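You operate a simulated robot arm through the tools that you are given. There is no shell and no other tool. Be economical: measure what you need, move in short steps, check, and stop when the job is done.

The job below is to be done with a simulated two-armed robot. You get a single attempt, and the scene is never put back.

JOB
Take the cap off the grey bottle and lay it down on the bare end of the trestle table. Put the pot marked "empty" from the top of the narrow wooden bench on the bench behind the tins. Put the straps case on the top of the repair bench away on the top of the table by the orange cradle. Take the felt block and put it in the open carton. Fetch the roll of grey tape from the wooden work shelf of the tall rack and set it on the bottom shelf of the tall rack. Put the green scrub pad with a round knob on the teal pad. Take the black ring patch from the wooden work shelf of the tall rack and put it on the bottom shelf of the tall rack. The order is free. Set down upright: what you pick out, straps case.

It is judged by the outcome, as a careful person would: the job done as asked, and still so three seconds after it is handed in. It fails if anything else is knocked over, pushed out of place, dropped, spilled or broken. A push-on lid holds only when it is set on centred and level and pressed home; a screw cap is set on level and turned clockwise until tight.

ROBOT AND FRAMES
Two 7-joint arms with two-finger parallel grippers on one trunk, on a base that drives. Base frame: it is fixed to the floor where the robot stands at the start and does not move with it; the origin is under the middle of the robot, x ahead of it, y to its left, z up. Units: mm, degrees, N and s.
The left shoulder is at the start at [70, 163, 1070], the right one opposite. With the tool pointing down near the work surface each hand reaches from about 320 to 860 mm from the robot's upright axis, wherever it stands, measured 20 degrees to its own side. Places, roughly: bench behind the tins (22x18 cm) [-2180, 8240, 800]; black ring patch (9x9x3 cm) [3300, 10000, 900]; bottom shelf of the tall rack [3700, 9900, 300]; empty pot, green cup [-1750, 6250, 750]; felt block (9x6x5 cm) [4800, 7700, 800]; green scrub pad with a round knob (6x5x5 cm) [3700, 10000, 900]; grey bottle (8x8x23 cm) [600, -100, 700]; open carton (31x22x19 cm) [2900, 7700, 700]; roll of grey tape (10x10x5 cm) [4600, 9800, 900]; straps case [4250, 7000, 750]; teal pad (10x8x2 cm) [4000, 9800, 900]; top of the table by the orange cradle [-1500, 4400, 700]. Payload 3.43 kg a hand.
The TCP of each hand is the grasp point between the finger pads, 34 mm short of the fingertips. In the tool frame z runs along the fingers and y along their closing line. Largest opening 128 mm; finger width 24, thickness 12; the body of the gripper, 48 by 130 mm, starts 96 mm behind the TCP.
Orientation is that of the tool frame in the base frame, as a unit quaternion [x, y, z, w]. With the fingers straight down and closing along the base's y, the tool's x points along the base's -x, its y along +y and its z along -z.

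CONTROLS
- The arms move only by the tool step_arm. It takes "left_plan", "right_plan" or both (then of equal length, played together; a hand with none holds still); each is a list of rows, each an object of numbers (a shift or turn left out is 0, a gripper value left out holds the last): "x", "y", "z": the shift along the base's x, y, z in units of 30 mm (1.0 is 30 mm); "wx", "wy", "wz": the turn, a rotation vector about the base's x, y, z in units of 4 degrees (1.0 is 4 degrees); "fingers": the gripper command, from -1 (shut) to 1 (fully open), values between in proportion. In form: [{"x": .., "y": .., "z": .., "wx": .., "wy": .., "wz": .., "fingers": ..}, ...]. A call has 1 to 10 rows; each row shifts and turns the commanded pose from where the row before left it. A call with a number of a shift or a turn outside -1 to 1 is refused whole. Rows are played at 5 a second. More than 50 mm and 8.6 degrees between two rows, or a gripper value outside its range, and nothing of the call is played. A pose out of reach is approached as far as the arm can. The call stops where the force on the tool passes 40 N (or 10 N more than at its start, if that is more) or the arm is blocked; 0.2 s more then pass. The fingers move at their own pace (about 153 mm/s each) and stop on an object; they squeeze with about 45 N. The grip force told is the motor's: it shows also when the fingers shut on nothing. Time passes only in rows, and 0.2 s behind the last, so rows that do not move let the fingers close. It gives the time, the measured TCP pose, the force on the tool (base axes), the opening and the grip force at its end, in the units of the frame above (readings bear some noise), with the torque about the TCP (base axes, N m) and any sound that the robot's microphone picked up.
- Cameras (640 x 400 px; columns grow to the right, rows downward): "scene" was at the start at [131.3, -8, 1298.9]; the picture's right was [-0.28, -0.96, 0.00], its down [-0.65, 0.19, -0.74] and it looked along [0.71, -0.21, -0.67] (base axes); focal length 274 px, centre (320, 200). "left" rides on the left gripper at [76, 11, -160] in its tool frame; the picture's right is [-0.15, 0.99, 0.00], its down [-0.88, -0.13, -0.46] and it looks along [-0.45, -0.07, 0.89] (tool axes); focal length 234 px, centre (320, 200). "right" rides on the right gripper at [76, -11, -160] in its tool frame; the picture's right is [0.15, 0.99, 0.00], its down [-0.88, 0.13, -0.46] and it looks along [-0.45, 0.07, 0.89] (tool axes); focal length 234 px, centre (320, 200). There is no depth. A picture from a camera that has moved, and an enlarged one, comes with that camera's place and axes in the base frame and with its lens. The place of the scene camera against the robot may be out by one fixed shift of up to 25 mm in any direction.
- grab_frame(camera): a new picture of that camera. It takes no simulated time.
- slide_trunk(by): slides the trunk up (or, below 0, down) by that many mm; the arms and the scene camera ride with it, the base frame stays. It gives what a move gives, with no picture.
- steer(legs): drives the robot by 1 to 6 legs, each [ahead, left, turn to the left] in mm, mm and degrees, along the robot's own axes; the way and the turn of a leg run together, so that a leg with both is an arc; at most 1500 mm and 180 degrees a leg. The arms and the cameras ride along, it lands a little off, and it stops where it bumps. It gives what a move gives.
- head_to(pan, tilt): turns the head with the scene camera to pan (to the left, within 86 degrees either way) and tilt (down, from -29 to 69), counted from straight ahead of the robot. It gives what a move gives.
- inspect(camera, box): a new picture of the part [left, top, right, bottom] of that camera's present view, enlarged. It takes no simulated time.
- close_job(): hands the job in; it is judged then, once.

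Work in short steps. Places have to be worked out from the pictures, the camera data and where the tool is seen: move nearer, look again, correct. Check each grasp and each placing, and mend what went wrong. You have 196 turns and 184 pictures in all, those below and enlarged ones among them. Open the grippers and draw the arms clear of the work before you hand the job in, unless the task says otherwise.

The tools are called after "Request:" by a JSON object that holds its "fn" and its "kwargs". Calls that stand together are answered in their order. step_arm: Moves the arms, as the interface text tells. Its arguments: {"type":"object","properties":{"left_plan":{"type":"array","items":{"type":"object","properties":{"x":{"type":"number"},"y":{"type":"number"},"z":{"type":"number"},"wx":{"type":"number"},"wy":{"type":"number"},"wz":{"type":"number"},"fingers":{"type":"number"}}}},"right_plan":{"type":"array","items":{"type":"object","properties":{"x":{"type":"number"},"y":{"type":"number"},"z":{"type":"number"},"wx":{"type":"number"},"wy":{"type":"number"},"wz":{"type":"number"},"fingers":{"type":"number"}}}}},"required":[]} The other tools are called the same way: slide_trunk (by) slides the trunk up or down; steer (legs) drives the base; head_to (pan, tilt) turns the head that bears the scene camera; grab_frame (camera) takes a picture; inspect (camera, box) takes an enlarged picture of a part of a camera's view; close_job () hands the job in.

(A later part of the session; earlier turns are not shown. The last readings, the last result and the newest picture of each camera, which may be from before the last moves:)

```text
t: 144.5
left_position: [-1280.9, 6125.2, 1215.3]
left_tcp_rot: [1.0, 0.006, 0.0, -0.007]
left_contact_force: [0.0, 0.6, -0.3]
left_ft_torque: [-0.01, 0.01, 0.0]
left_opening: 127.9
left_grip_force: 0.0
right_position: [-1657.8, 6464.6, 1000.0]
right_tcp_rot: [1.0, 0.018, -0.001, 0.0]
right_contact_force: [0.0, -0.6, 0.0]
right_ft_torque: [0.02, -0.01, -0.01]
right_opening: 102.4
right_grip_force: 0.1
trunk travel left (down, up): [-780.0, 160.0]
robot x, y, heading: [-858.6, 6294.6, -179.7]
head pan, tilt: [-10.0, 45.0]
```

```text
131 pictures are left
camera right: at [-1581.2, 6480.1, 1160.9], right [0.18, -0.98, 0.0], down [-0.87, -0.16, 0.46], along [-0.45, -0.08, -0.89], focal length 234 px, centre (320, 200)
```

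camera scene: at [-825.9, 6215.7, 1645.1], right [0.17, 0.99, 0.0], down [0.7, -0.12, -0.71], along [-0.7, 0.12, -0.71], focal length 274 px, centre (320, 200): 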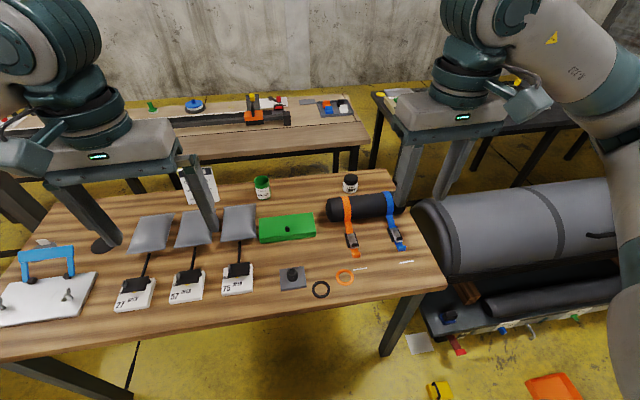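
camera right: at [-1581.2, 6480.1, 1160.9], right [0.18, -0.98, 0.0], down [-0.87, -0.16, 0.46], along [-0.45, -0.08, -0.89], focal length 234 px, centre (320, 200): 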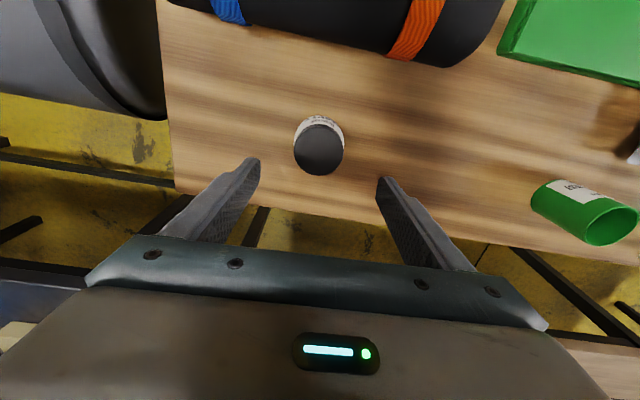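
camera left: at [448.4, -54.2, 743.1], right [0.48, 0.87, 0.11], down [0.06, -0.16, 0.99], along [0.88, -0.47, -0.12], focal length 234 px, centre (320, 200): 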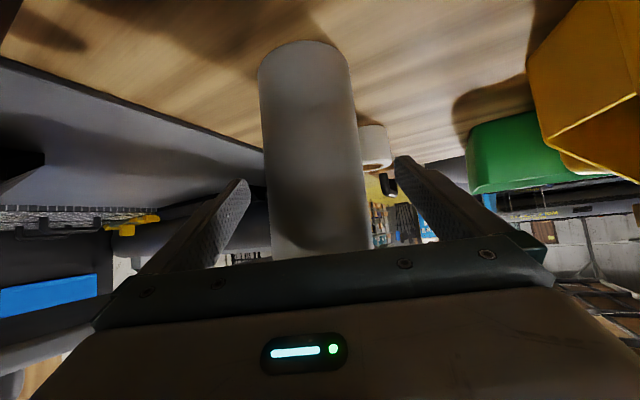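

Aligned within a few mm. I descend in steps to tips near the lid level and look.

Request:
{"fn": "step_arm", "kwargs": {"right_plan": [{"y": 0.1, "z": -0.7}, {"z": -0.7}, {"z": -0.6}, {"z": -0.5}]}}

Request:
{"fn": "grab_frame", "kwargs": {"camera": "right"}}

Request:
{"fn": "grab_frame", "kwargs": {"camera": "scene"}}

```text
t: 145.5
left_position: [-1280.5, 6125.9, 1216.5]
left_tcp_rot: [1.0, 0.006, -0.001, -0.006]
left_contact_force: [0.4, 0.3, 0.1]
left_ft_torque: [0.02, -0.05, 0.02]
left_opening: 127.9
left_grip_force: 0.0
right_position: [-1656.3, 6470.6, 925.7]
right_tcp_rot: [1.0, 0.02, -0.002, 0.001]
right_contact_force: [0.9, 0.0, -0.4]
right_ft_torque: [-0.01, 0.0, 0.0]
right_opening: 102.5
right_grip_force: 0.1
trunk travel left (down, up): [-780.0, 160.0]
robot x, y, heading: [-864.0, 6295.4, -179.5]
head pan, tilt: [-10.0, 45.0]
```

```text
130 pictures are left
camera right: at [-1580.1, 6484.6, 1086.2], right [0.18, -0.98, 0.0], down [-0.87, -0.16, 0.46], along [-0.45, -0.09, -0.89], focal length 234 px, centre (320, 200)
```

right: 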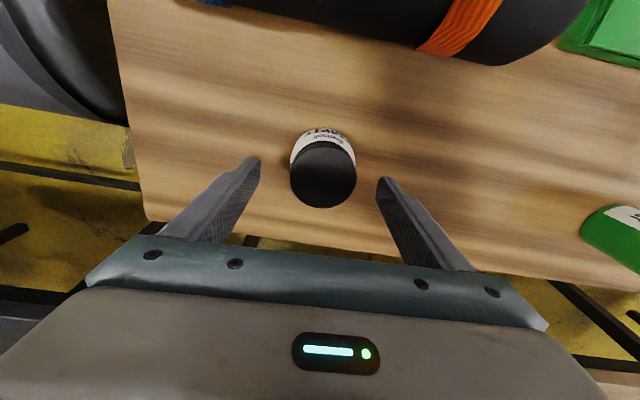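

```text
129 pictures are left
camera scene: at [-989.0, 6325.4, 1525.0], right [0.17, 0.99, 0.0], down [0.7, -0.12, -0.71], along [-0.7, 0.12, -0.71], focal length 274 px, centre (320, 200)
```

scene: 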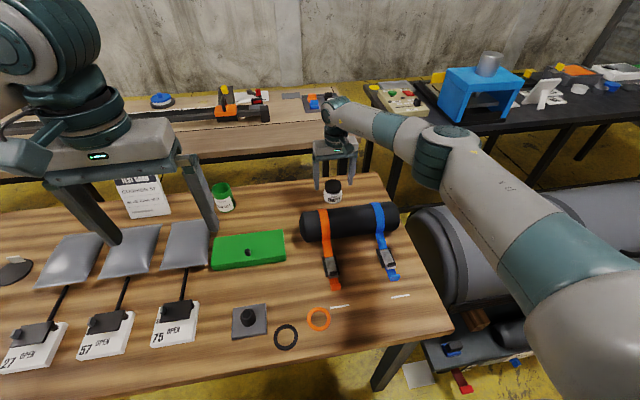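

Size-based depth gives the lid top z≈890, bench ≈828. I descend 48 mm and close on the jar body.

Request:
{"fn": "step_arm", "kwargs": {"right_plan": [{"y": -0.12, "z": -0.6}, {"z": -0.6}, {"z": -0.4}]}}

Request:
{"fn": "grab_frame", "kwargs": {"camera": "right"}}

Request:
{"fn": "inspect", "kwargs": {"camera": "scene", "box": [290, 130, 390, 220]}}

```text
t: 146.3
left_position: [-1280.1, 6125.6, 1215.3]
left_tcp_rot: [1.0, 0.006, 0.0, -0.007]
left_contact_force: [-1.0, -0.1, -0.3]
left_ft_torque: [-0.02, 0.01, 0.0]
left_opening: 128.0
left_grip_force: 0.0
right_position: [-1656.3, 6465.1, 877.4]
right_tcp_rot: [1.0, 0.02, -0.002, 0.0]
right_contact_force: [-0.2, 0.0, -0.6]
right_ft_torque: [-0.03, 0.01, 0.0]
right_opening: 102.6
right_grip_force: 0.0
trunk travel left (down, up): [-780.0, 160.0]
robot x, y, heading: [-857.0, 6297.2, -179.9]
head pan, tilt: [-10.0, 45.0]
```

```text
128 pictures are left
camera right: at [-1579.7, 6479.2, 1038.5], right [0.19, -0.98, 0.0], down [-0.87, -0.16, 0.46], along [-0.45, -0.09, -0.89], focal length 234 px, centre (320, 200)
```

right: 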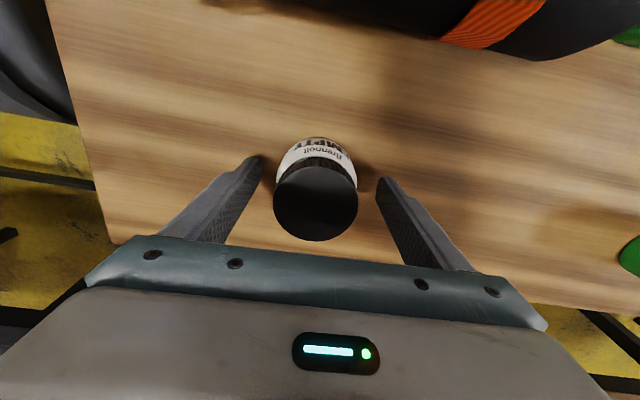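

```text
4.44 times, centred on (340, 175) of scene
camera zoom: at [-988.6, 6325.1, 1525.1], right [0.17, 0.99, 0.0], down [0.7, -0.12, -0.71], along [-0.7, 0.12, -0.71], focal length 1218 px, centre (231, 311)
```

zoom: 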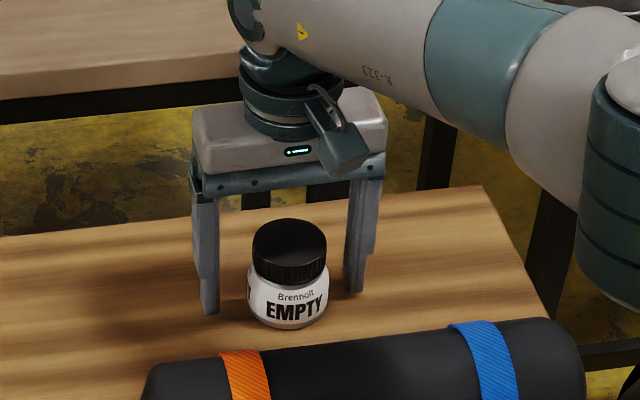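

Centred. Close on the jar.

Request:
{"fn": "step_arm", "kwargs": {"right_plan": [{"fingers": 0.1}, {"fingers": -1}, {}, {}]}}

Request:
{"fn": "step_arm", "kwargs": {"right_plan": [{"z": 0.3}, {"z": 0.7}, {"z": 1}, {"z": 1}, {"z": 1}, {"z": 1}]}}

Request:
{"fn": "grab_frame", "kwargs": {"camera": "right"}}

```text
t: 147.3
left_position: [-1281.0, 6125.3, 1215.8]
left_tcp_rot: [1.0, 0.007, 0.0, -0.006]
left_contact_force: [0.6, 0.6, 0.1]
left_ft_torque: [-0.01, -0.02, -0.05]
left_opening: 127.9
left_grip_force: 0.0
right_position: [-1655.6, 6463.3, 877.3]
right_tcp_rot: [1.0, 0.02, -0.001, 0.0]
right_contact_force: [-0.2, 0.6, 0.4]
right_ft_torque: [0.0, 0.03, 0.04]
right_opening: 59.7
right_grip_force: 44.9
trunk travel left (down, up): [-780.0, 160.0]
robot x, y, heading: [-857.5, 6298.4, -180.1]
head pan, tilt: [-10.0, 45.0]
```

```text
t: 148.7
left_position: [-1279.2, 6124.8, 1216.6]
left_tcp_rot: [1.0, 0.005, -0.001, -0.008]
left_contact_force: [0.2, 0.1, 1.3]
left_ft_torque: [0.0, -0.02, 0.02]
left_opening: 128.2
left_grip_force: 0.1
right_position: [-1658.1, 6464.1, 1028.8]
right_tcp_rot: [1.0, 0.019, -0.002, 0.0]
right_contact_force: [0.0, -0.3, -1.4]
right_ft_torque: [0.02, 0.0, 0.0]
right_opening: 59.1
right_grip_force: 44.8
trunk travel left (down, up): [-780.0, 160.0]
robot x, y, heading: [-860.0, 6295.9, -179.5]
head pan, tilt: [-10.0, 45.0]
```

```text
126 pictures are left
camera right: at [-1581.0, 6479.2, 1189.8], right [0.18, -0.98, 0.0], down [-0.87, -0.16, 0.46], along [-0.45, -0.08, -0.89], focal length 234 px, centre (320, 200)
```

right: 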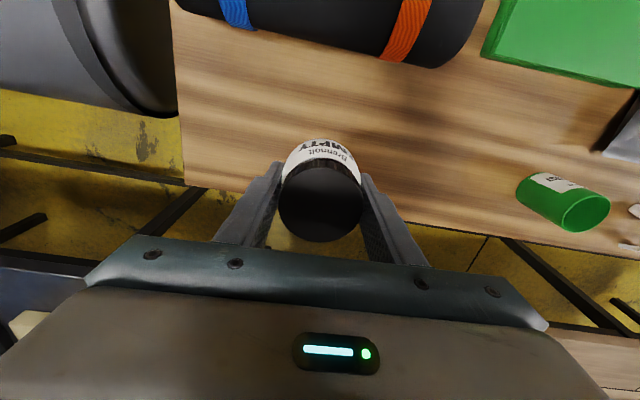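

Jar held. I lift it higher, retract over the robot's front, back off and look toward the tins bench.

Request:
{"fn": "step_arm", "kwargs": {"right_plan": [{"z": 1}, {"z": 1}, {"z": 1}, {"z": 1}, {"x": 1, "z": 1}, {"x": 1}, {"x": 1}, {"x": 1}, {"x": 1}, {"x": 1}]}}

Request:
{"fn": "step_arm", "kwargs": {"right_plan": [{"x": 1}, {"x": 1}, {"x": 1}, {"x": 1}, {"x": 1}, {"x": 1, "y": 0.4}, {"x": 1}]}}

Request:
{"fn": "steer", "kwargs": {"legs": [[-330, 0, 0]]}}

Request:
{"fn": "head_to", "kwargs": {"pan": -50, "tilt": 30}}

Request:
{"fn": "grab_frame", "kwargs": {"camera": "scene"}}

```text
t: 150.9
left_position: [-1279.2, 6125.8, 1216.7]
left_tcp_rot: [1.0, 0.006, 0.0, -0.006]
left_contact_force: [0.6, 0.0, 0.1]
left_ft_torque: [-0.01, 0.04, -0.03]
left_opening: 128.2
left_grip_force: 0.1
right_position: [-1476.9, 6464.0, 1176.2]
right_tcp_rot: [1.0, 0.02, -0.001, 0.001]
right_contact_force: [0.0, -1.1, -0.5]
right_ft_torque: [0.04, 0.01, -0.01]
right_opening: 59.9
right_grip_force: 45.1
trunk travel left (down, up): [-780.0, 160.0]
robot x, y, heading: [-857.0, 6288.5, -180.0]
head pan, tilt: [-10.0, 45.0]
```

```text
t: 152.5
left_position: [-1278.8, 6124.8, 1216.9]
left_tcp_rot: [1.0, 0.006, 0.0, -0.008]
left_contact_force: [-0.8, -0.7, 0.8]
left_ft_torque: [0.01, -0.01, 0.01]
left_opening: 128.1
left_grip_force: 0.1
right_position: [-1265.8, 6476.1, 1177.4]
right_tcp_rot: [1.0, 0.02, -0.002, 0.0]
right_contact_force: [0.0, -0.1, 0.2]
right_ft_torque: [-0.03, -0.01, 0.01]
right_opening: 59.4
right_grip_force: 44.8
trunk travel left (down, up): [-780.0, 160.0]
robot x, y, heading: [-860.3, 6297.5, -179.4]
head pan, tilt: [-10.0, 45.0]
```

```text
t: 154.7
left_position: [-955.1, 6128.1, 1215.2]
left_tcp_rot: [1.0, 0.003, 0.0, -0.007]
left_contact_force: [0.7, 0.6, 0.0]
left_ft_torque: [0.0, -0.02, 0.03]
left_opening: 127.9
left_grip_force: 0.0
right_position: [-939.8, 6478.5, 1176.9]
right_tcp_rot: [1.0, 0.017, -0.001, 0.0]
right_contact_force: [-0.8, 0.1, -0.8]
right_ft_torque: [0.02, 0.03, 0.0]
right_opening: 59.3
right_grip_force: 45.6
trunk travel left (down, up): [-780.0, 160.0]
robot x, y, heading: [-530.9, 6294.5, 180.2]
head pan, tilt: [-10.0, 45.0]
```

```text
t: 155.8
left_position: [-955.1, 6129.2, 1215.3]
left_tcp_rot: [1.0, 0.003, 0.0, -0.006]
left_contact_force: [-0.1, -0.6, -0.6]
left_ft_torque: [-0.03, 0.02, 0.0]
left_opening: 128.0
left_grip_force: 0.0
right_position: [-941.6, 6477.8, 1177.8]
right_tcp_rot: [1.0, 0.016, -0.001, 0.0]
right_contact_force: [1.1, -0.2, -0.5]
right_ft_torque: [0.0, -0.02, 0.0]
right_opening: 59.4
right_grip_force: 45.6
trunk travel left (down, up): [-780.0, 160.0]
robot x, y, heading: [-530.9, 6296.6, 179.8]
head pan, tilt: [-50.0, 30.0]
```

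```text
125 pictures are left
camera scene: at [-640.4, 6381.9, 1547.6], right [0.77, 0.64, 0.0], down [0.32, -0.38, -0.87], along [-0.56, 0.66, -0.5], focal length 274 px, centre (320, 200)
```

scene: 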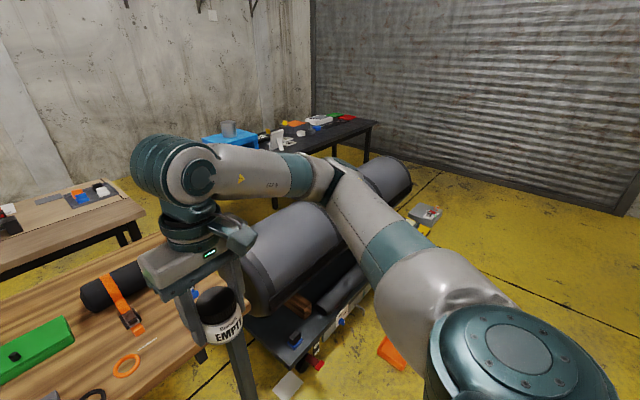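

The tins bench is beyond the trolley. I strafe along the aisle (+y) to about y=7900 and look again.

Request:
{"fn": "steer", "kwargs": {"legs": [[-100, 0, 0], [0, -1450, 0], [0, -300, 0]]}}

Request:
{"fn": "head_to", "kwargs": {"pan": -10, "tilt": 28}}

Request:
{"fn": "grab_frame", "kwargs": {"camera": "scene"}}

```text
t: 165.4
left_position: [-867.6, 7879.1, 1215.9]
left_tcp_rot: [1.0, 0.011, -0.001, -0.007]
left_contact_force: [-1.1, -0.9, 0.4]
left_ft_torque: [0.05, 0.01, 0.04]
left_opening: 128.1
left_grip_force: 0.0
right_position: [-859.7, 8229.4, 1176.4]
right_tcp_rot: [1.0, 0.026, -0.001, 0.0]
right_contact_force: [0.5, 0.2, -0.6]
right_ft_torque: [0.0, -0.01, -0.02]
right_opening: 59.2
right_grip_force: 44.9
trunk travel left (down, up): [-780.0, 160.0]
robot x, y, heading: [-447.7, 8056.1, -179.0]
head pan, tilt: [-50.0, 30.0]
```

```text
t: 166.5
left_position: [-868.1, 7879.8, 1216.2]
left_tcp_rot: [1.0, 0.012, -0.001, -0.006]
left_contact_force: [0.0, 0.8, 1.2]
left_ft_torque: [0.01, -0.01, -0.01]
left_opening: 128.0
left_grip_force: 0.1
right_position: [-859.7, 8230.5, 1177.3]
right_tcp_rot: [1.0, 0.025, -0.003, 0.0]
right_contact_force: [-0.2, 0.5, -0.8]
right_ft_torque: [-0.02, 0.0, -0.02]
right_opening: 59.3
right_grip_force: 45.9
trunk travel left (down, up): [-780.0, 160.0]
robot x, y, heading: [-448.8, 8055.2, -178.9]
head pan, tilt: [-10.0, 28.0]
```

```text
124 pictures are left
camera scene: at [-588.1, 8085.4, 1550.8], right [0.16, 0.99, 0.0], down [0.46, -0.07, -0.88], along [-0.87, 0.14, -0.47], focal length 274 px, centre (320, 200)
```

scene: 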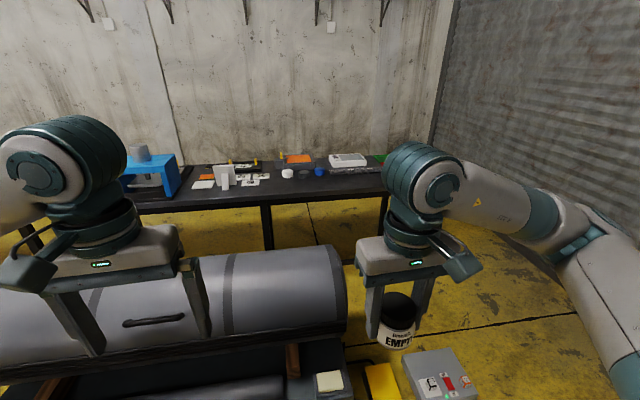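

Request:
{"fn": "inspect", "kwargs": {"camera": "scene", "box": [180, 130, 400, 230]}}

```text
2.91 times, centred on (290, 180) of scene
camera zoom: at [-588.1, 8085.4, 1550.8], right [0.16, 0.99, 0.0], down [0.46, -0.07, -0.88], along [-0.87, 0.14, -0.47], focal length 797 px, centre (407, 258)
```

zoom: 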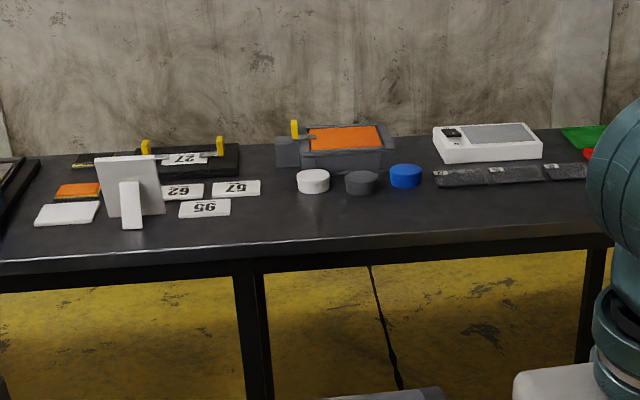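

Target spot is the clear bench area on the aisle side of the dark tin, around (-2185, 8245). The trolley and floor things block the straight way; I strafe further to see the floor beside it.

Request:
{"fn": "steer", "kwargs": {"legs": [[0, -800, 0]]}}

Request:
{"fn": "head_to", "kwargs": {"pan": 20, "tilt": 35}}

Request:
{"fn": "grab_frame", "kwargs": {"camera": "scene"}}

Request:
{"fn": "head_to", "kwargs": {"pan": -30, "tilt": 35}}

Request:
{"fn": "grab_frame", "kwargs": {"camera": "scene"}}

```text
t: 170.8
left_position: [-879.3, 8688.1, 1215.7]
left_tcp_rot: [1.0, 0.008, -0.002, -0.007]
left_contact_force: [0.0, 0.7, -0.8]
left_ft_torque: [0.0, 0.01, -0.01]
left_opening: 128.1
left_grip_force: 0.0
right_position: [-868.1, 9038.6, 1177.0]
right_tcp_rot: [1.0, 0.022, -0.002, 0.0]
right_contact_force: [0.0, 0.1, -1.1]
right_ft_torque: [0.0, -0.01, -0.04]
right_opening: 59.2
right_grip_force: 45.0
trunk travel left (down, up): [-780.0, 160.0]
robot x, y, heading: [-460.0, 8862.7, -179.3]
head pan, tilt: [-10.0, 28.0]
```

```text
t: 171.8
left_position: [-879.4, 8688.4, 1215.9]
left_tcp_rot: [1.0, 0.009, -0.001, -0.006]
left_contact_force: [0.0, 0.3, -0.2]
left_ft_torque: [-0.03, 0.0, 0.05]
left_opening: 128.0
left_grip_force: 0.0
right_position: [-868.5, 9039.6, 1177.4]
right_tcp_rot: [1.0, 0.022, -0.002, 0.0]
right_contact_force: [-0.3, 0.0, -0.8]
right_ft_torque: [0.0, 0.0, -0.04]
right_opening: 59.3
right_grip_force: 44.6
trunk travel left (down, up): [-780.0, 160.0]
robot x, y, heading: [-459.1, 8862.2, -179.3]
head pan, tilt: [20.0, 35.0]
```

```text
122 pictures are left
camera scene: at [-590.9, 8845.5, 1539.9], right [-0.35, 0.94, 0.0], down [0.54, 0.2, -0.82], along [-0.77, -0.29, -0.57], focal length 274 px, centre (320, 200)
```

scene: 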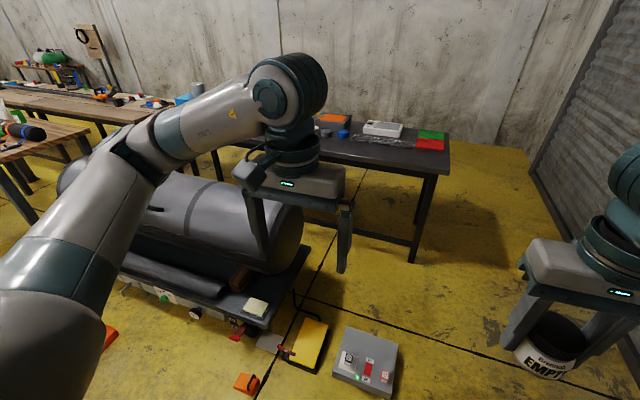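

```text
t: 172.9
left_position: [-878.8, 8688.9, 1215.6]
left_tcp_rot: [1.0, 0.008, -0.001, -0.006]
left_contact_force: [0.5, -0.3, 0.2]
left_ft_torque: [0.03, -0.01, 0.01]
left_opening: 128.0
left_grip_force: 0.0
right_position: [-869.3, 9039.9, 1178.2]
right_tcp_rot: [1.0, 0.022, -0.002, -0.001]
right_contact_force: [0.5, 0.6, -1.3]
right_ft_torque: [0.0, 0.0, 0.01]
right_opening: 59.6
right_grip_force: 45.1
trunk travel left (down, up): [-780.0, 160.0]
robot x, y, heading: [-459.0, 8864.6, -179.6]
head pan, tilt: [-30.0, 35.0]
```

```text
121 pictures are left
camera scene: at [-585.1, 8919.7, 1539.9], right [0.49, 0.87, 0.0], down [0.5, -0.28, -0.82], along [-0.71, 0.4, -0.57], focal length 274 px, centre (320, 200)
```

scene: 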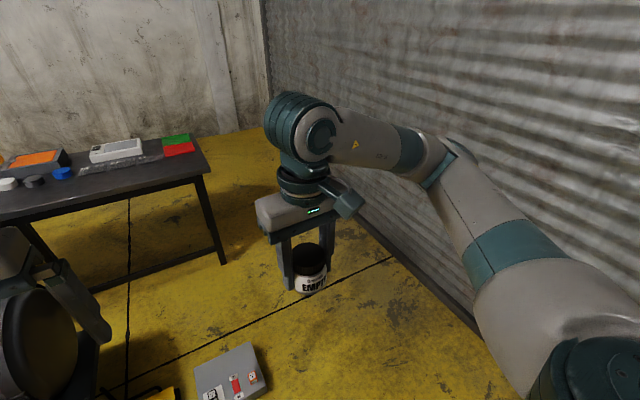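

Found a path: past the grey box (its edge y≈8985) along y≈9400, then to about (-1770, 8900) beside the bench. I drive the first legs.

Request:
{"fn": "steer", "kwargs": {"legs": [[0, -540, 0], [1300, 0, 0]]}}

Request:
{"fn": "steer", "kwargs": {"legs": [[0, 0, 77]]}}

Request:
{"fn": "head_to", "kwargs": {"pan": 0, "tilt": 40}}

Request:
{"fn": "grab_frame", "kwargs": {"camera": "scene"}}

```text
t: 182.1
left_position: [-2180.6, 9249.9, 1217.1]
left_tcp_rot: [1.0, -0.01, -0.001, -0.007]
left_contact_force: [0.9, 0.3, -0.2]
left_ft_torque: [0.0, 0.01, 0.01]
left_opening: 128.1
left_grip_force: 0.1
right_position: [-2158.1, 9599.0, 1177.8]
right_tcp_rot: [1.0, 0.003, -0.002, 0.0]
right_contact_force: [-0.3, -0.3, -0.5]
right_ft_torque: [0.02, -0.01, -0.01]
right_opening: 59.0
right_grip_force: 45.0
trunk travel left (down, up): [-780.0, 160.0]
robot x, y, heading: [-1757.9, 9412.3, 178.4]
head pan, tilt: [-30.0, 35.0]
```

```text
t: 185.8
left_position: [-1695.8, 8958.3, 1215.7]
left_tcp_rot: [0.789, 0.615, -0.005, -0.004]
left_contact_force: [0.7, 0.5, 0.4]
left_ft_torque: [0.02, 0.02, 0.01]
left_opening: 127.9
left_grip_force: 0.0
right_position: [-2031.5, 9058.1, 1177.2]
right_tcp_rot: [0.78, 0.626, -0.002, 0.001]
right_contact_force: [0.2, -0.3, -0.5]
right_ft_torque: [-0.03, 0.01, -0.02]
right_opening: 59.1
right_grip_force: 44.8
trunk travel left (down, up): [-780.0, 160.0]
robot x, y, heading: [-1753.7, 9405.5, -104.3]
head pan, tilt: [-30.0, 35.0]
```

```text
t: 186.8
left_position: [-1695.5, 8956.2, 1215.4]
left_tcp_rot: [0.789, 0.615, -0.004, -0.004]
left_contact_force: [-0.8, 0.0, -0.3]
left_ft_torque: [-0.04, 0.0, 0.02]
left_opening: 127.9
left_grip_force: 0.2
right_position: [-2031.3, 9057.8, 1177.4]
right_tcp_rot: [0.78, 0.626, -0.001, 0.001]
right_contact_force: [0.4, -0.1, -0.2]
right_ft_torque: [0.0, 0.0, -0.03]
right_opening: 59.0
right_grip_force: 45.3
trunk travel left (down, up): [-780.0, 160.0]
robot x, y, heading: [-1755.0, 9408.8, -104.5]
head pan, tilt: [0.0, 40.0]
```

```text
120 pictures are left
camera scene: at [-1787.9, 9292.4, 1532.3], right [-0.97, 0.25, 0.0], down [0.16, 0.62, -0.77], along [-0.19, -0.74, -0.64], focal length 274 px, centre (320, 200)
```

scene: 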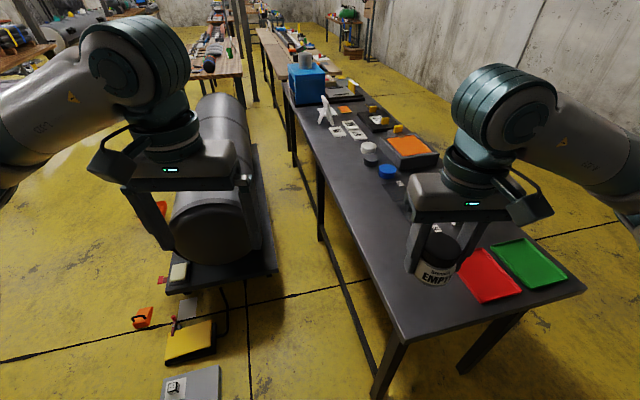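

Clear lane between bench edge (x≈-2050) and the box (x≈-1430). I drive to about (-1765, 8900).

Request:
{"fn": "steer", "kwargs": {"legs": [[490, 115, 0]]}}

Request:
{"fn": "head_to", "kwargs": {"pan": -20, "tilt": 45}}

Request:
{"fn": "grab_frame", "kwargs": {"camera": "scene"}}

Request:
{"fn": "grab_frame", "kwargs": {"camera": "right"}}

```text
t: 189.8
left_position: [-1708.4, 8450.4, 1217.1]
left_tcp_rot: [0.789, 0.615, -0.005, -0.005]
left_contact_force: [0.2, -0.5, 0.0]
left_ft_torque: [0.02, 0.01, -0.02]
left_opening: 127.9
left_grip_force: 0.1
right_position: [-2044.1, 8552.6, 1178.1]
right_tcp_rot: [0.781, 0.625, -0.001, 0.001]
right_contact_force: [1.1, -0.1, -1.4]
right_ft_torque: [-0.01, 0.02, 0.04]
right_opening: 59.1
right_grip_force: 45.2
trunk travel left (down, up): [-780.0, 160.0]
robot x, y, heading: [-1767.3, 8899.1, -104.6]
head pan, tilt: [0.0, 40.0]
```

```text
t: 190.6
left_position: [-1708.0, 8449.6, 1216.2]
left_tcp_rot: [0.789, 0.615, -0.005, -0.004]
left_contact_force: [-0.2, 0.1, 0.1]
left_ft_torque: [-0.01, 0.01, -0.02]
left_opening: 128.0
left_grip_force: 0.1
right_position: [-2043.8, 8552.0, 1176.9]
right_tcp_rot: [0.781, 0.624, -0.001, 0.001]
right_contact_force: [0.4, -1.3, -0.8]
right_ft_torque: [-0.03, 0.03, -0.01]
right_opening: 59.4
right_grip_force: 45.1
trunk travel left (down, up): [-780.0, 160.0]
robot x, y, heading: [-1764.9, 8903.0, -104.8]
head pan, tilt: [-20.0, 45.0]
```

```text
119 pictures are left
camera scene: at [-1823.5, 8800.2, 1525.1], right [-0.82, 0.57, 0.0], down [0.4, 0.58, -0.71], along [-0.4, -0.58, -0.71], focal length 274 px, centre (320, 200)
```

scene: 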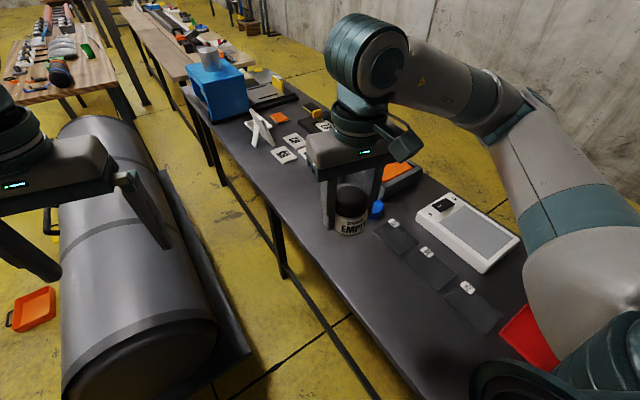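

```text
118 pictures are left
camera right: at [-2037.2, 8629.2, 1338.1], right [1.0, -0.07, 0.0], down [-0.07, -0.89, 0.46], along [-0.03, -0.46, -0.89], focal length 234 px, centre (320, 200)
```

right: 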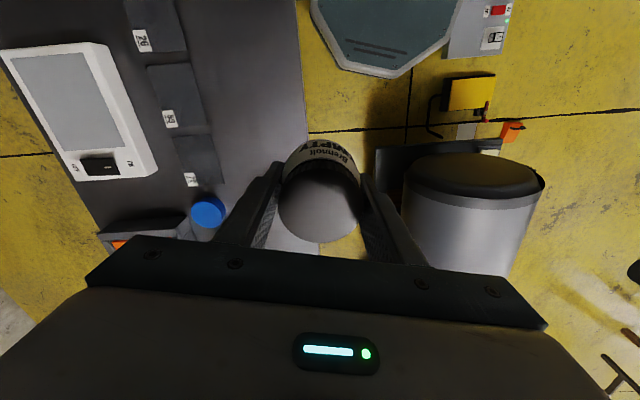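

Base is clear. I carry the jar over to (-2190, 8245) at travel height.

Request:
{"fn": "step_arm", "kwargs": {"right_plan": [{"x": -0.44, "y": -0.93}, {"x": -0.44, "y": -0.93}, {"x": -0.44, "y": -0.93}, {"x": -0.44, "y": -0.93}, {"x": -0.44, "y": -0.93}, {"x": -0.44, "y": -0.93}, {"x": -0.44, "y": -0.93}, {"x": -0.44, "y": -0.93}, {"x": -0.44, "y": -0.93}, {"x": -0.44, "y": -0.93}]}}

Request:
{"fn": "step_arm", "kwargs": {"right_plan": [{"x": -0.44, "y": -0.93}, {"z": -1}, {"z": -1}, {"z": -1}, {"z": -1}, {"z": -1}]}}

Request:
{"fn": "grab_frame", "kwargs": {"camera": "right"}}

Request:
{"fn": "grab_frame", "kwargs": {"camera": "scene"}}

```text
t: 192.8
left_position: [-1709.3, 8448.7, 1215.5]
left_tcp_rot: [0.789, 0.614, -0.005, -0.006]
left_contact_force: [-0.5, 0.1, -0.4]
left_ft_torque: [0.02, -0.02, 0.0]
left_opening: 128.3
left_grip_force: 0.0
right_position: [-2177.1, 8271.5, 1178.0]
right_tcp_rot: [0.781, 0.624, -0.002, 0.001]
right_contact_force: [-0.1, 0.2, -0.6]
right_ft_torque: [0.01, 0.0, 0.0]
right_opening: 59.5
right_grip_force: 45.1
trunk travel left (down, up): [-780.0, 160.0]
robot x, y, heading: [-1766.4, 8900.7, -105.0]
head pan, tilt: [-20.0, 45.0]
```

```text
t: 194.2
left_position: [-1710.1, 8449.2, 1214.6]
left_tcp_rot: [0.789, 0.614, -0.005, -0.004]
left_contact_force: [0.4, -1.1, 0.6]
left_ft_torque: [0.03, 0.02, -0.01]
left_opening: 128.2
left_grip_force: 0.1
right_position: [-2187.4, 8245.4, 1027.9]
right_tcp_rot: [0.781, 0.625, -0.001, 0.001]
right_contact_force: [0.0, 0.1, -0.6]
right_ft_torque: [0.02, 0.03, 0.02]
right_opening: 59.1
right_grip_force: 45.0
trunk travel left (down, up): [-780.0, 160.0]
robot x, y, heading: [-1764.3, 8900.4, -104.5]
head pan, tilt: [-20.0, 45.0]
```

```text
117 pictures are left
camera right: at [-2181.9, 8322.7, 1188.0], right [1.0, -0.07, 0.0], down [-0.07, -0.89, 0.46], along [-0.03, -0.46, -0.89], focal length 234 px, centre (320, 200)
```

right: 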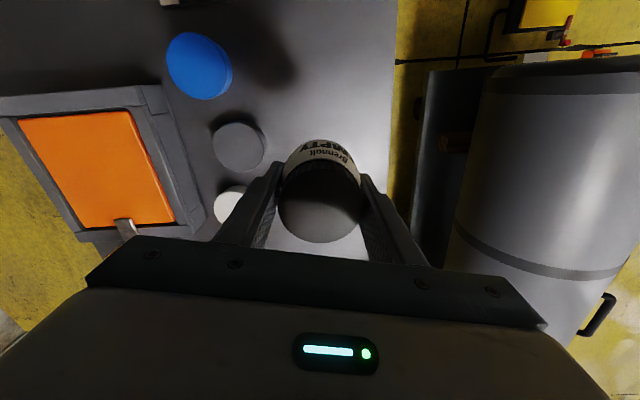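

```text
116 pictures are left
camera scene: at [-1824.0, 8799.9, 1525.1], right [-0.82, 0.57, 0.0], down [0.4, 0.58, -0.71], along [-0.4, -0.58, -0.71], focal length 274 px, centre (320, 200)
```

scene: 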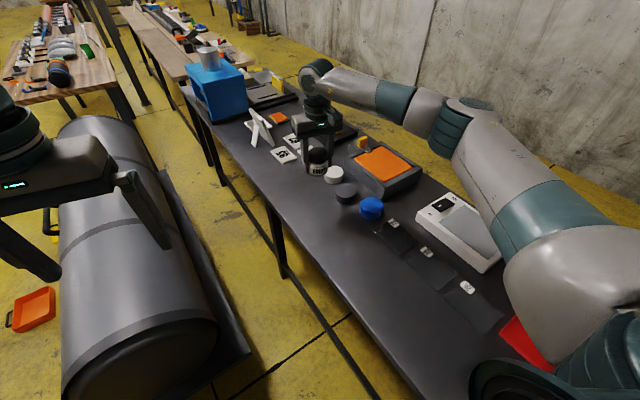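

Landing spot is clear in front of the dark tin. I descend and then creep to contact.

Request:
{"fn": "step_arm", "kwargs": {"right_plan": [{"z": -1}, {"z": -1}, {"z": -1}, {"z": -1}, {"z": -0.3}, {"z": -0.2}, {"z": -0.2}, {"z": -0.2}]}}

Request:
{"fn": "grab_frame", "kwargs": {"camera": "right"}}

```text
t: 196.0
left_position: [-1708.5, 8449.3, 1216.1]
left_tcp_rot: [0.789, 0.614, -0.003, -0.004]
left_contact_force: [0.2, 0.2, -0.6]
left_ft_torque: [0.01, -0.01, 0.01]
left_opening: 128.0
left_grip_force: 0.0
right_position: [-2187.4, 8245.0, 879.7]
right_tcp_rot: [0.78, 0.626, -0.001, 0.001]
right_contact_force: [-0.4, -0.1, -1.0]
right_ft_torque: [0.0, -0.02, -0.03]
right_opening: 59.2
right_grip_force: 45.2
trunk travel left (down, up): [-780.0, 160.0]
robot x, y, heading: [-1767.6, 8905.1, -104.5]
head pan, tilt: [-20.0, 45.0]
```

```text
115 pictures are left
camera right: at [-2181.6, 8322.3, 1040.6], right [1.0, -0.07, 0.0], down [-0.07, -0.89, 0.46], along [-0.03, -0.46, -0.89], focal length 234 px, centre (320, 200)
```

right: 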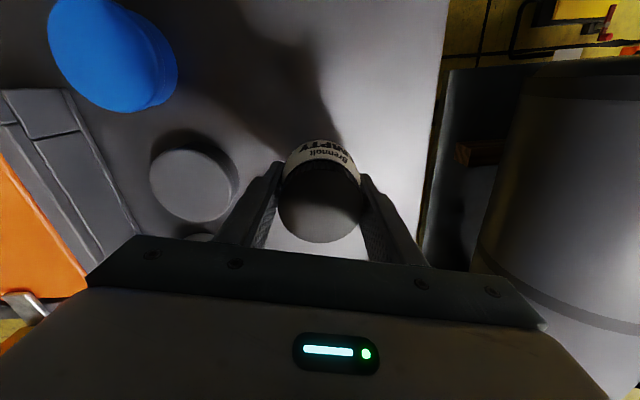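

Request:
{"fn": "step_arm", "kwargs": {"right_plan": [{"z": -0.12}, {"z": -0.12}, {"z": -0.12}, {"z": -0.12}, {"z": -0.12}]}}

Request:
{"fn": "step_arm", "kwargs": {"right_plan": [{"z": -0.08}, {"z": -0.08}, {"z": -0.08}]}}

```text
t: 197.2
left_position: [-1707.4, 8449.7, 1215.9]
left_tcp_rot: [0.789, 0.614, -0.004, -0.004]
left_contact_force: [-0.3, -0.4, -0.3]
left_ft_torque: [-0.03, -0.02, 0.01]
left_opening: 127.8
left_grip_force: 0.1
right_position: [-2189.4, 8244.9, 862.5]
right_tcp_rot: [0.781, 0.624, 0.0, 0.001]
right_contact_force: [0.4, 0.1, -0.6]
right_ft_torque: [-0.03, 0.0, 0.02]
right_opening: 59.5
right_grip_force: 45.0
trunk travel left (down, up): [-780.0, 160.0]
robot x, y, heading: [-1762.7, 8900.3, -104.6]
head pan, tilt: [-20.0, 45.0]
```

```text
t: 198.0
left_position: [-1708.5, 8449.8, 1216.0]
left_tcp_rot: [0.789, 0.614, -0.004, -0.005]
left_contact_force: [-0.3, -0.3, -0.4]
left_ft_torque: [0.02, 0.01, -0.01]
left_opening: 127.8
left_grip_force: 0.1
right_position: [-2188.4, 8245.8, 853.9]
right_tcp_rot: [0.781, 0.624, 0.0, 0.0]
right_contact_force: [0.1, -0.9, -0.6]
right_ft_torque: [0.0, 0.01, 0.04]
right_opening: 59.3
right_grip_force: 44.9
trunk travel left (down, up): [-780.0, 160.0]
robot x, y, heading: [-1762.0, 8899.2, -104.7]
head pan, tilt: [-20.0, 45.0]
```

Request:
{"fn": "step_arm", "kwargs": {"right_plan": [{"z": -0.08}, {"z": -0.08}, {"z": -0.08}, {"z": -0.08}, {"z": -0.08}, {"z": -0.08}]}}

Request:
{"fn": "inspect", "kwargs": {"camera": "scene", "box": [270, 110, 390, 210]}}

```text
t: 199.4
left_position: [-1708.7, 8449.4, 1216.3]
left_tcp_rot: [0.789, 0.614, -0.004, -0.005]
left_contact_force: [0.3, -0.3, -0.4]
left_ft_torque: [-0.01, 0.01, 0.01]
left_opening: 128.2
left_grip_force: 0.0
right_position: [-2189.4, 8244.6, 839.7]
right_tcp_rot: [0.781, 0.625, -0.002, 0.0]
right_contact_force: [0.2, -0.1, -0.5]
right_ft_torque: [0.03, -0.01, -0.01]
right_opening: 59.1
right_grip_force: 45.5
trunk travel left (down, up): [-780.0, 160.0]
robot x, y, heading: [-1766.1, 8899.9, -104.6]
head pan, tilt: [-20.0, 45.0]
```

```text
4.00 times, centred on (330, 160) of scene
camera zoom: at [-1823.6, 8800.3, 1525.1], right [-0.82, 0.57, 0.0], down [0.4, 0.58, -0.71], along [-0.4, -0.58, -0.71], focal length 1096 px, centre (280, 360)
```

zoom: 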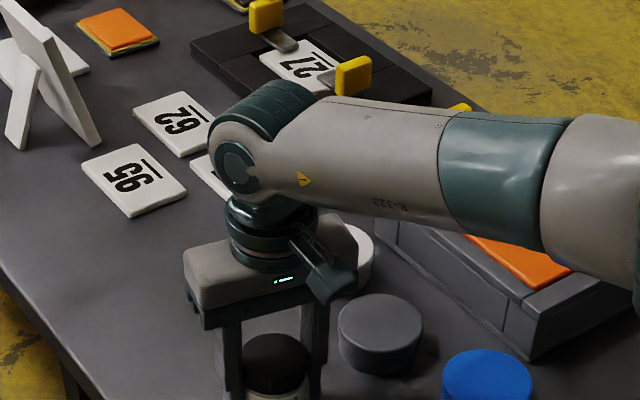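

No contact yet; continue down.

Request:
{"fn": "step_arm", "kwargs": {"right_plan": [{"z": -0.1}, {"z": -0.1}, {"z": -0.1}, {"z": -0.1}, {"z": -0.1}, {"z": -0.1}, {"z": -0.1}]}}

Request:
{"fn": "inspect", "kwargs": {"camera": "scene", "box": [270, 120, 390, 220]}}

```text
t: 200.6
left_position: [-1706.5, 8451.8, 1216.7]
left_tcp_rot: [0.789, 0.614, -0.005, -0.005]
left_contact_force: [-0.3, -0.2, 0.0]
left_ft_torque: [0.01, -0.01, 0.0]
left_opening: 128.3
left_grip_force: 0.1
right_position: [-2191.2, 8241.3, 834.6]
right_tcp_rot: [0.781, 0.625, -0.004, 0.005]
right_contact_force: [3.8, 7.9, 22.9]
right_ft_torque: [0.46, 0.47, -0.3]
right_opening: 59.3
right_grip_force: 45.2
trunk travel left (down, up): [-780.0, 160.0]
robot x, y, heading: [-1767.1, 8905.0, -104.8]
head pan, tilt: [-20.0, 45.0]
stopped in row 5 (right hand): the force on the tool passed its limit at 64 N (the readings are from after the stop); the commanded pose is now the measured one
```

```text
4.00 times, centred on (330, 170) of scene
camera zoom: at [-1822.3, 8802.4, 1525.1], right [-0.82, 0.57, 0.0], down [0.4, 0.58, -0.71], along [-0.4, -0.58, -0.71], focal length 1096 px, centre (280, 320)
```

zoom: 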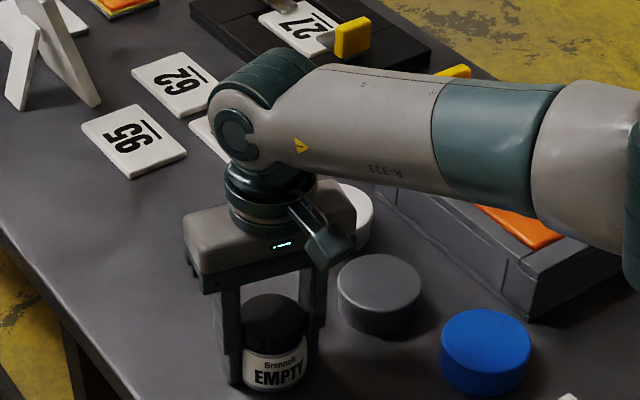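

Contact. I ease up 2 mm, release and withdraw upward.

Request:
{"fn": "step_arm", "kwargs": {"right_plan": [{"z": 0.06}, {"fingers": 0.3}, {}, {"z": 0.5}, {"z": 1}, {"z": 1}, {"z": 1}, {"z": 1}, {"z": 1}]}}

Request:
{"fn": "grab_frame", "kwargs": {"camera": "right"}}

```text
t: 202.6
left_position: [-1709.1, 8448.8, 1216.2]
left_tcp_rot: [0.789, 0.614, -0.004, -0.005]
left_contact_force: [0.6, 0.3, -1.4]
left_ft_torque: [0.02, 0.02, 0.0]
left_opening: 127.8
left_grip_force: 0.0
right_position: [-2189.6, 8243.2, 997.5]
right_tcp_rot: [0.781, 0.624, -0.003, 0.004]
right_contact_force: [0.7, 0.3, 1.0]
right_ft_torque: [0.02, -0.05, -0.01]
right_opening: 83.0
right_grip_force: 0.1
trunk travel left (down, up): [-780.0, 160.0]
robot x, y, heading: [-1765.7, 8901.0, -104.6]
head pan, tilt: [-20.0, 45.0]
```

```text
112 pictures are left
camera right: at [-2182.6, 8321.7, 1158.4], right [1.0, -0.07, 0.0], down [-0.07, -0.88, 0.46], along [-0.03, -0.46, -0.89], focal length 234 px, centre (320, 200)
```

right: 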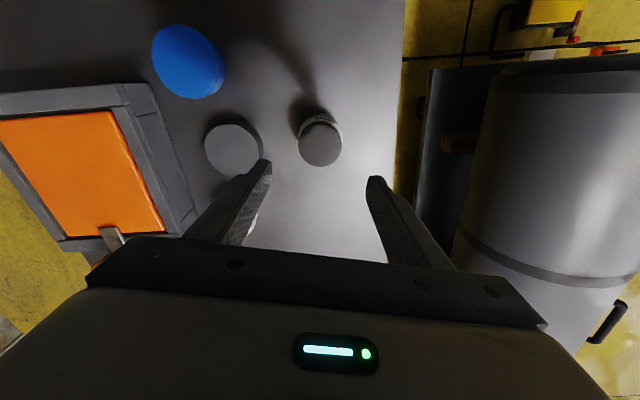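

The pot stands well. I raise and retract the arm, then back out and turn toward +x.

Request:
{"fn": "step_arm", "kwargs": {"right_plan": [{"z": 1}, {"z": 1}, {"z": 1}, {"z": 1}, {"z": 1}, {"x": 0.44, "y": 0.93, "z": 1}, {"x": 0.44, "y": 0.93}, {"x": 0.44, "y": 0.93}, {"x": 0.44, "y": 0.93}, {"x": 0.44, "y": 0.93}]}}

Request:
{"fn": "step_arm", "kwargs": {"right_plan": [{"x": 0.44, "y": 0.93}, {"x": 0.44, "y": 0.93}, {"x": 0.44, "y": 0.93}, {"x": 0.44, "y": 0.93}, {"x": 0.44, "y": 0.93}, {"x": 0.44, "y": 0.93}]}}

Request:
{"fn": "steer", "kwargs": {"legs": [[-490, -115, 0], [0, 0, 104], [1350, 0, 0]]}}

Request:
{"fn": "head_to", "kwargs": {"pan": 0, "tilt": 15}}

Request:
{"fn": "grab_frame", "kwargs": {"camera": "scene"}}

Request:
{"fn": "head_to", "kwargs": {"pan": -50, "tilt": 20}}

Request:
{"fn": "grab_frame", "kwargs": {"camera": "scene"}}

```text
t: 204.8
left_position: [-1708.3, 8450.3, 1215.8]
left_tcp_rot: [0.789, 0.614, -0.005, -0.004]
left_contact_force: [-0.1, 0.3, 0.3]
left_ft_torque: [0.01, -0.01, 0.0]
left_opening: 128.2
left_grip_force: 0.1
right_position: [-2126.8, 8381.3, 1177.6]
right_tcp_rot: [0.782, 0.624, -0.003, 0.004]
right_contact_force: [-0.5, -0.1, 0.0]
right_ft_torque: [0.01, 0.0, 0.02]
right_opening: 83.4
right_grip_force: 0.1
trunk travel left (down, up): [-780.0, 160.0]
robot x, y, heading: [-1766.9, 8897.0, -104.6]
head pan, tilt: [-20.0, 45.0]
```

```text
t: 206.2
left_position: [-1708.7, 8450.1, 1215.7]
left_tcp_rot: [0.789, 0.614, -0.005, -0.005]
left_contact_force: [-0.7, 0.6, 0.0]
left_ft_torque: [0.02, -0.03, 0.02]
left_opening: 128.3
left_grip_force: 0.1
right_position: [-2043.9, 8551.7, 1176.4]
right_tcp_rot: [0.781, 0.624, -0.003, 0.004]
right_contact_force: [0.2, 0.3, 0.3]
right_ft_torque: [-0.02, 0.0, -0.03]
right_opening: 83.2
right_grip_force: 0.0
trunk travel left (down, up): [-780.0, 160.0]
robot x, y, heading: [-1766.0, 8898.7, -104.4]
head pan, tilt: [-20.0, 45.0]
```

```text
t: 219.8
left_position: [26.6, 9488.6, 1215.8]
left_tcp_rot: [0.026, 1.0, -0.007, 0.001]
left_contact_force: [-0.7, -0.1, -1.0]
left_ft_torque: [-0.05, -0.02, -0.01]
left_opening: 128.0
left_grip_force: 0.2
right_position: [-5.3, 9137.8, 1176.3]
right_tcp_rot: [0.012, 1.0, 0.001, 0.004]
right_contact_force: [-0.8, 0.2, -0.3]
right_ft_torque: [0.0, -0.02, -0.01]
right_opening: 83.3
right_grip_force: 0.0
trunk travel left (down, up): [-780.0, 160.0]
robot x, y, heading: [-404.5, 9341.3, -3.2]
head pan, tilt: [-20.0, 45.0]
```

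```text
t: 220.8
left_position: [28.0, 9488.0, 1216.5]
left_tcp_rot: [0.025, 1.0, -0.006, 0.0]
left_contact_force: [0.5, 0.6, 0.7]
left_ft_torque: [0.0, -0.03, 0.0]
left_opening: 128.1
left_grip_force: 0.1
right_position: [-5.9, 9138.4, 1175.7]
right_tcp_rot: [0.011, 1.0, 0.002, 0.005]
right_contact_force: [-0.5, -1.3, 1.1]
right_ft_torque: [0.0, 0.01, -0.03]
right_opening: 83.1
right_grip_force: 0.1
trunk travel left (down, up): [-780.0, 160.0]
robot x, y, heading: [-398.8, 9343.2, -3.4]
head pan, tilt: [0.0, 15.0]
```

```text
111 pictures are left
camera scene: at [-259.0, 9349.9, 1571.8], right [-0.06, -1.0, 0.0], down [-0.26, 0.01, -0.97], along [0.96, -0.06, -0.26], focal length 274 px, centre (320, 200)
```

scene: 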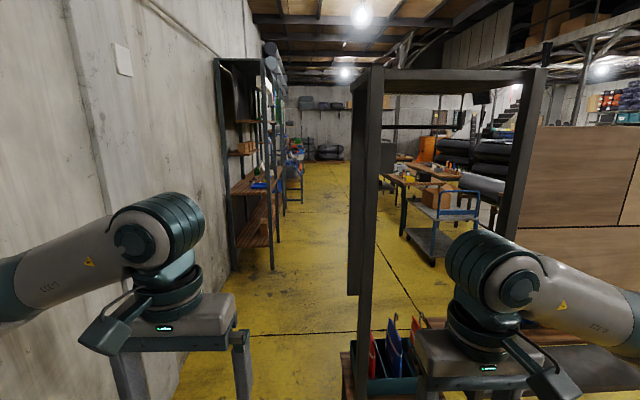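

```text
t: 221.9
left_position: [28.3, 9488.2, 1215.1]
left_tcp_rot: [0.026, 1.0, -0.006, 0.001]
left_contact_force: [-0.1, -0.8, 0.0]
left_ft_torque: [-0.03, -0.01, 0.03]
left_opening: 127.8
left_grip_force: 0.0
right_position: [-5.2, 9137.8, 1177.8]
right_tcp_rot: [0.012, 1.0, 0.001, 0.005]
right_contact_force: [-0.7, -0.1, 0.2]
right_ft_torque: [0.0, -0.01, -0.02]
right_opening: 83.3
right_grip_force: 0.1
trunk travel left (down, up): [-780.0, 160.0]
robot x, y, heading: [-403.3, 9343.1, -3.3]
head pan, tilt: [-50.0, 20.0]
```

```text
110 pictures are left
camera scene: at [-296.3, 9280.7, 1563.8], right [-0.8, -0.6, 0.0], down [-0.2, 0.27, -0.94], along [0.56, -0.75, -0.34], focal length 274 px, centre (320, 200)
```

scene: 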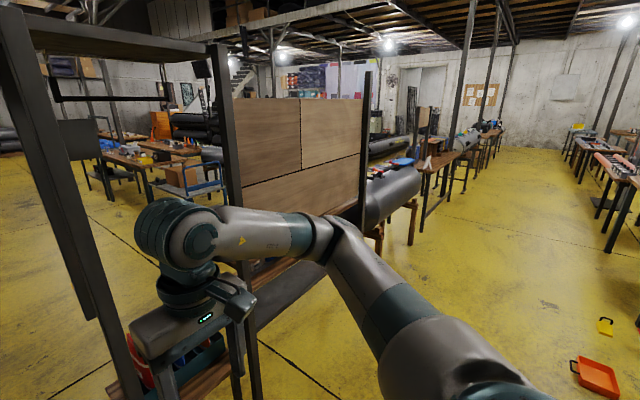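

A board frame stands at right ahead (its left end y≈9100) with the wall at y≈10130. I move a bit ahead and left and examine the corridor.

Request:
{"fn": "steer", "kwargs": {"legs": [[0, 0, 3.2], [450, 150, 0]]}}

Request:
{"fn": "head_to", "kwargs": {"pan": -25, "tilt": 40}}

Request:
{"fn": "grab_frame", "kwargs": {"camera": "scene"}}

```text
t: 225.2
left_position: [469.0, 9663.7, 1216.3]
left_tcp_rot: [-0.006, 1.0, -0.006, 0.0]
left_contact_force: [0.2, 0.1, 0.3]
left_ft_torque: [0.05, -0.01, 0.0]
left_opening: 128.0
left_grip_force: 0.2
right_position: [458.0, 9312.1, 1176.7]
right_tcp_rot: [-0.019, 1.0, 0.0, 0.005]
right_contact_force: [-0.5, -0.8, -0.3]
right_ft_torque: [-0.01, -0.02, 0.05]
right_opening: 83.1
right_grip_force: 0.1
trunk travel left (down, up): [-780.0, 160.0]
robot x, y, heading: [50.2, 9491.9, 0.4]
head pan, tilt: [-50.0, 20.0]
```

```text
t: 226.1
left_position: [470.3, 9662.9, 1215.7]
left_tcp_rot: [-0.008, 1.0, -0.006, 0.002]
left_contact_force: [0.3, 0.3, -0.7]
left_ft_torque: [0.01, -0.05, -0.01]
left_opening: 128.1
left_grip_force: 0.0
right_position: [457.9, 9313.3, 1176.7]
right_tcp_rot: [-0.02, 1.0, 0.002, 0.005]
right_contact_force: [1.0, -0.5, 0.7]
right_ft_torque: [0.0, 0.01, 0.01]
right_opening: 83.0
right_grip_force: 0.0
trunk travel left (down, up): [-780.0, 160.0]
robot x, y, heading: [48.5, 9494.2, 0.3]
head pan, tilt: [-25.0, 40.0]
```

```text
109 pictures are left
camera scene: at [177.2, 9472.1, 1532.4], right [-0.42, -0.91, 0.0], down [-0.58, 0.27, -0.77], along [0.7, -0.32, -0.64], focal length 274 px, centre (320, 200)
```

scene: 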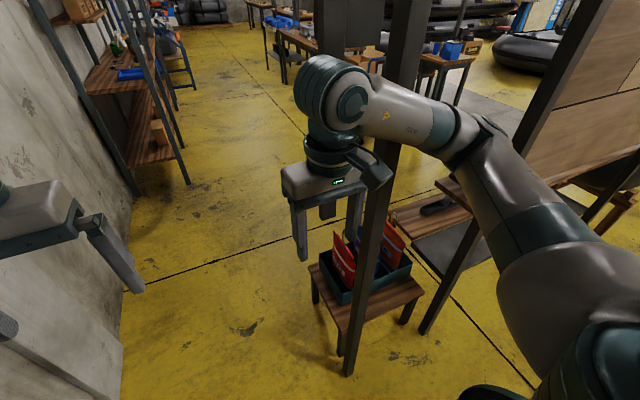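

Narrow spot runs x 575–1100 between y 9140 and the wall 10150. I turn to face the wall and strafe through sideways, which is slimmer.

Request:
{"fn": "steer", "kwargs": {"legs": [[0, 0, 89.7], [70, 0, 0], [0, -600, 0]]}}

Request:
{"fn": "steer", "kwargs": {"legs": [[0, -1000, 0], [-450, 0, 0]]}}

Request:
{"fn": "head_to", "kwargs": {"pan": -60, "tilt": 20}}

Request:
{"fn": "grab_frame", "kwargs": {"camera": "scene"}}

```text
t: 227.6
left_position: [417.6, 9698.6, 1224.2]
left_tcp_rot: [-0.071, 0.997, -0.008, 0.012]
left_contact_force: [-0.1, -0.5, -0.4]
left_ft_torque: [-0.05, 0.06, -0.04]
left_opening: 128.0
left_grip_force: 0.2
right_position: [448.5, 9344.5, 1180.8]
right_tcp_rot: [-0.085, 0.996, -0.003, 0.013]
right_contact_force: [0.1, -0.8, -0.4]
right_ft_torque: [0.02, 0.0, -0.01]
right_opening: 83.1
right_grip_force: 0.1
trunk travel left (down, up): [-780.0, 160.0]
robot x, y, heading: [39.8, 9472.3, 7.9]
head pan, tilt: [-25.0, 40.0]
stopped in leg 1: the robot was blocked; the commanded pose is now the measured one
```

```text
t: 228.5
left_position: [416.9, 9696.4, 1221.5]
left_tcp_rot: [-0.071, 0.997, -0.009, 0.01]
left_contact_force: [-0.7, 0.7, 0.3]
left_ft_torque: [-0.03, 0.01, -0.02]
left_opening: 128.1
left_grip_force: 0.0
right_position: [448.2, 9343.0, 1179.9]
right_tcp_rot: [-0.089, 0.996, -0.006, 0.013]
right_contact_force: [0.0, 0.3, 1.1]
right_ft_torque: [0.02, 0.01, -0.04]
right_opening: 83.3
right_grip_force: 0.1
trunk travel left (down, up): [-780.0, 160.0]
robot x, y, heading: [39.9, 9467.1, 7.9]
head pan, tilt: [-25.0, 40.0]
stopped in leg 1: the robot was blocked; the commanded pose is now the measured one
```

```text
t: 229.5
left_position: [414.8, 9695.9, 1224.1]
left_tcp_rot: [-0.072, 0.997, -0.009, 0.012]
left_contact_force: [-0.2, -0.1, -0.1]
left_ft_torque: [0.0, 0.03, 0.01]
left_opening: 128.0
left_grip_force: 0.1
right_position: [447.5, 9341.7, 1181.1]
right_tcp_rot: [-0.089, 0.996, -0.005, 0.013]
right_contact_force: [-0.4, -0.2, -0.5]
right_ft_torque: [-0.03, 0.0, 0.01]
right_opening: 83.3
right_grip_force: 0.1
trunk travel left (down, up): [-780.0, 160.0]
robot x, y, heading: [42.0, 9463.8, 8.1]
head pan, tilt: [-60.0, 20.0]
```

```text
108 pictures are left
camera scene: at [122.0, 9420.2, 1565.8], right [-0.79, -0.61, -0.01], down [-0.19, 0.27, -0.94], along [0.58, -0.74, -0.33], focal length 274 px, centre (320, 200)
```

scene: 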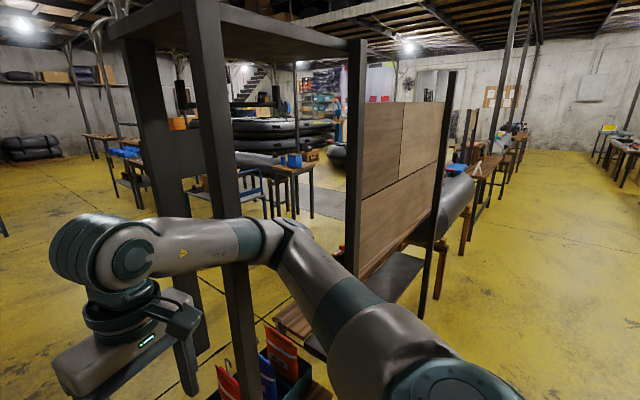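

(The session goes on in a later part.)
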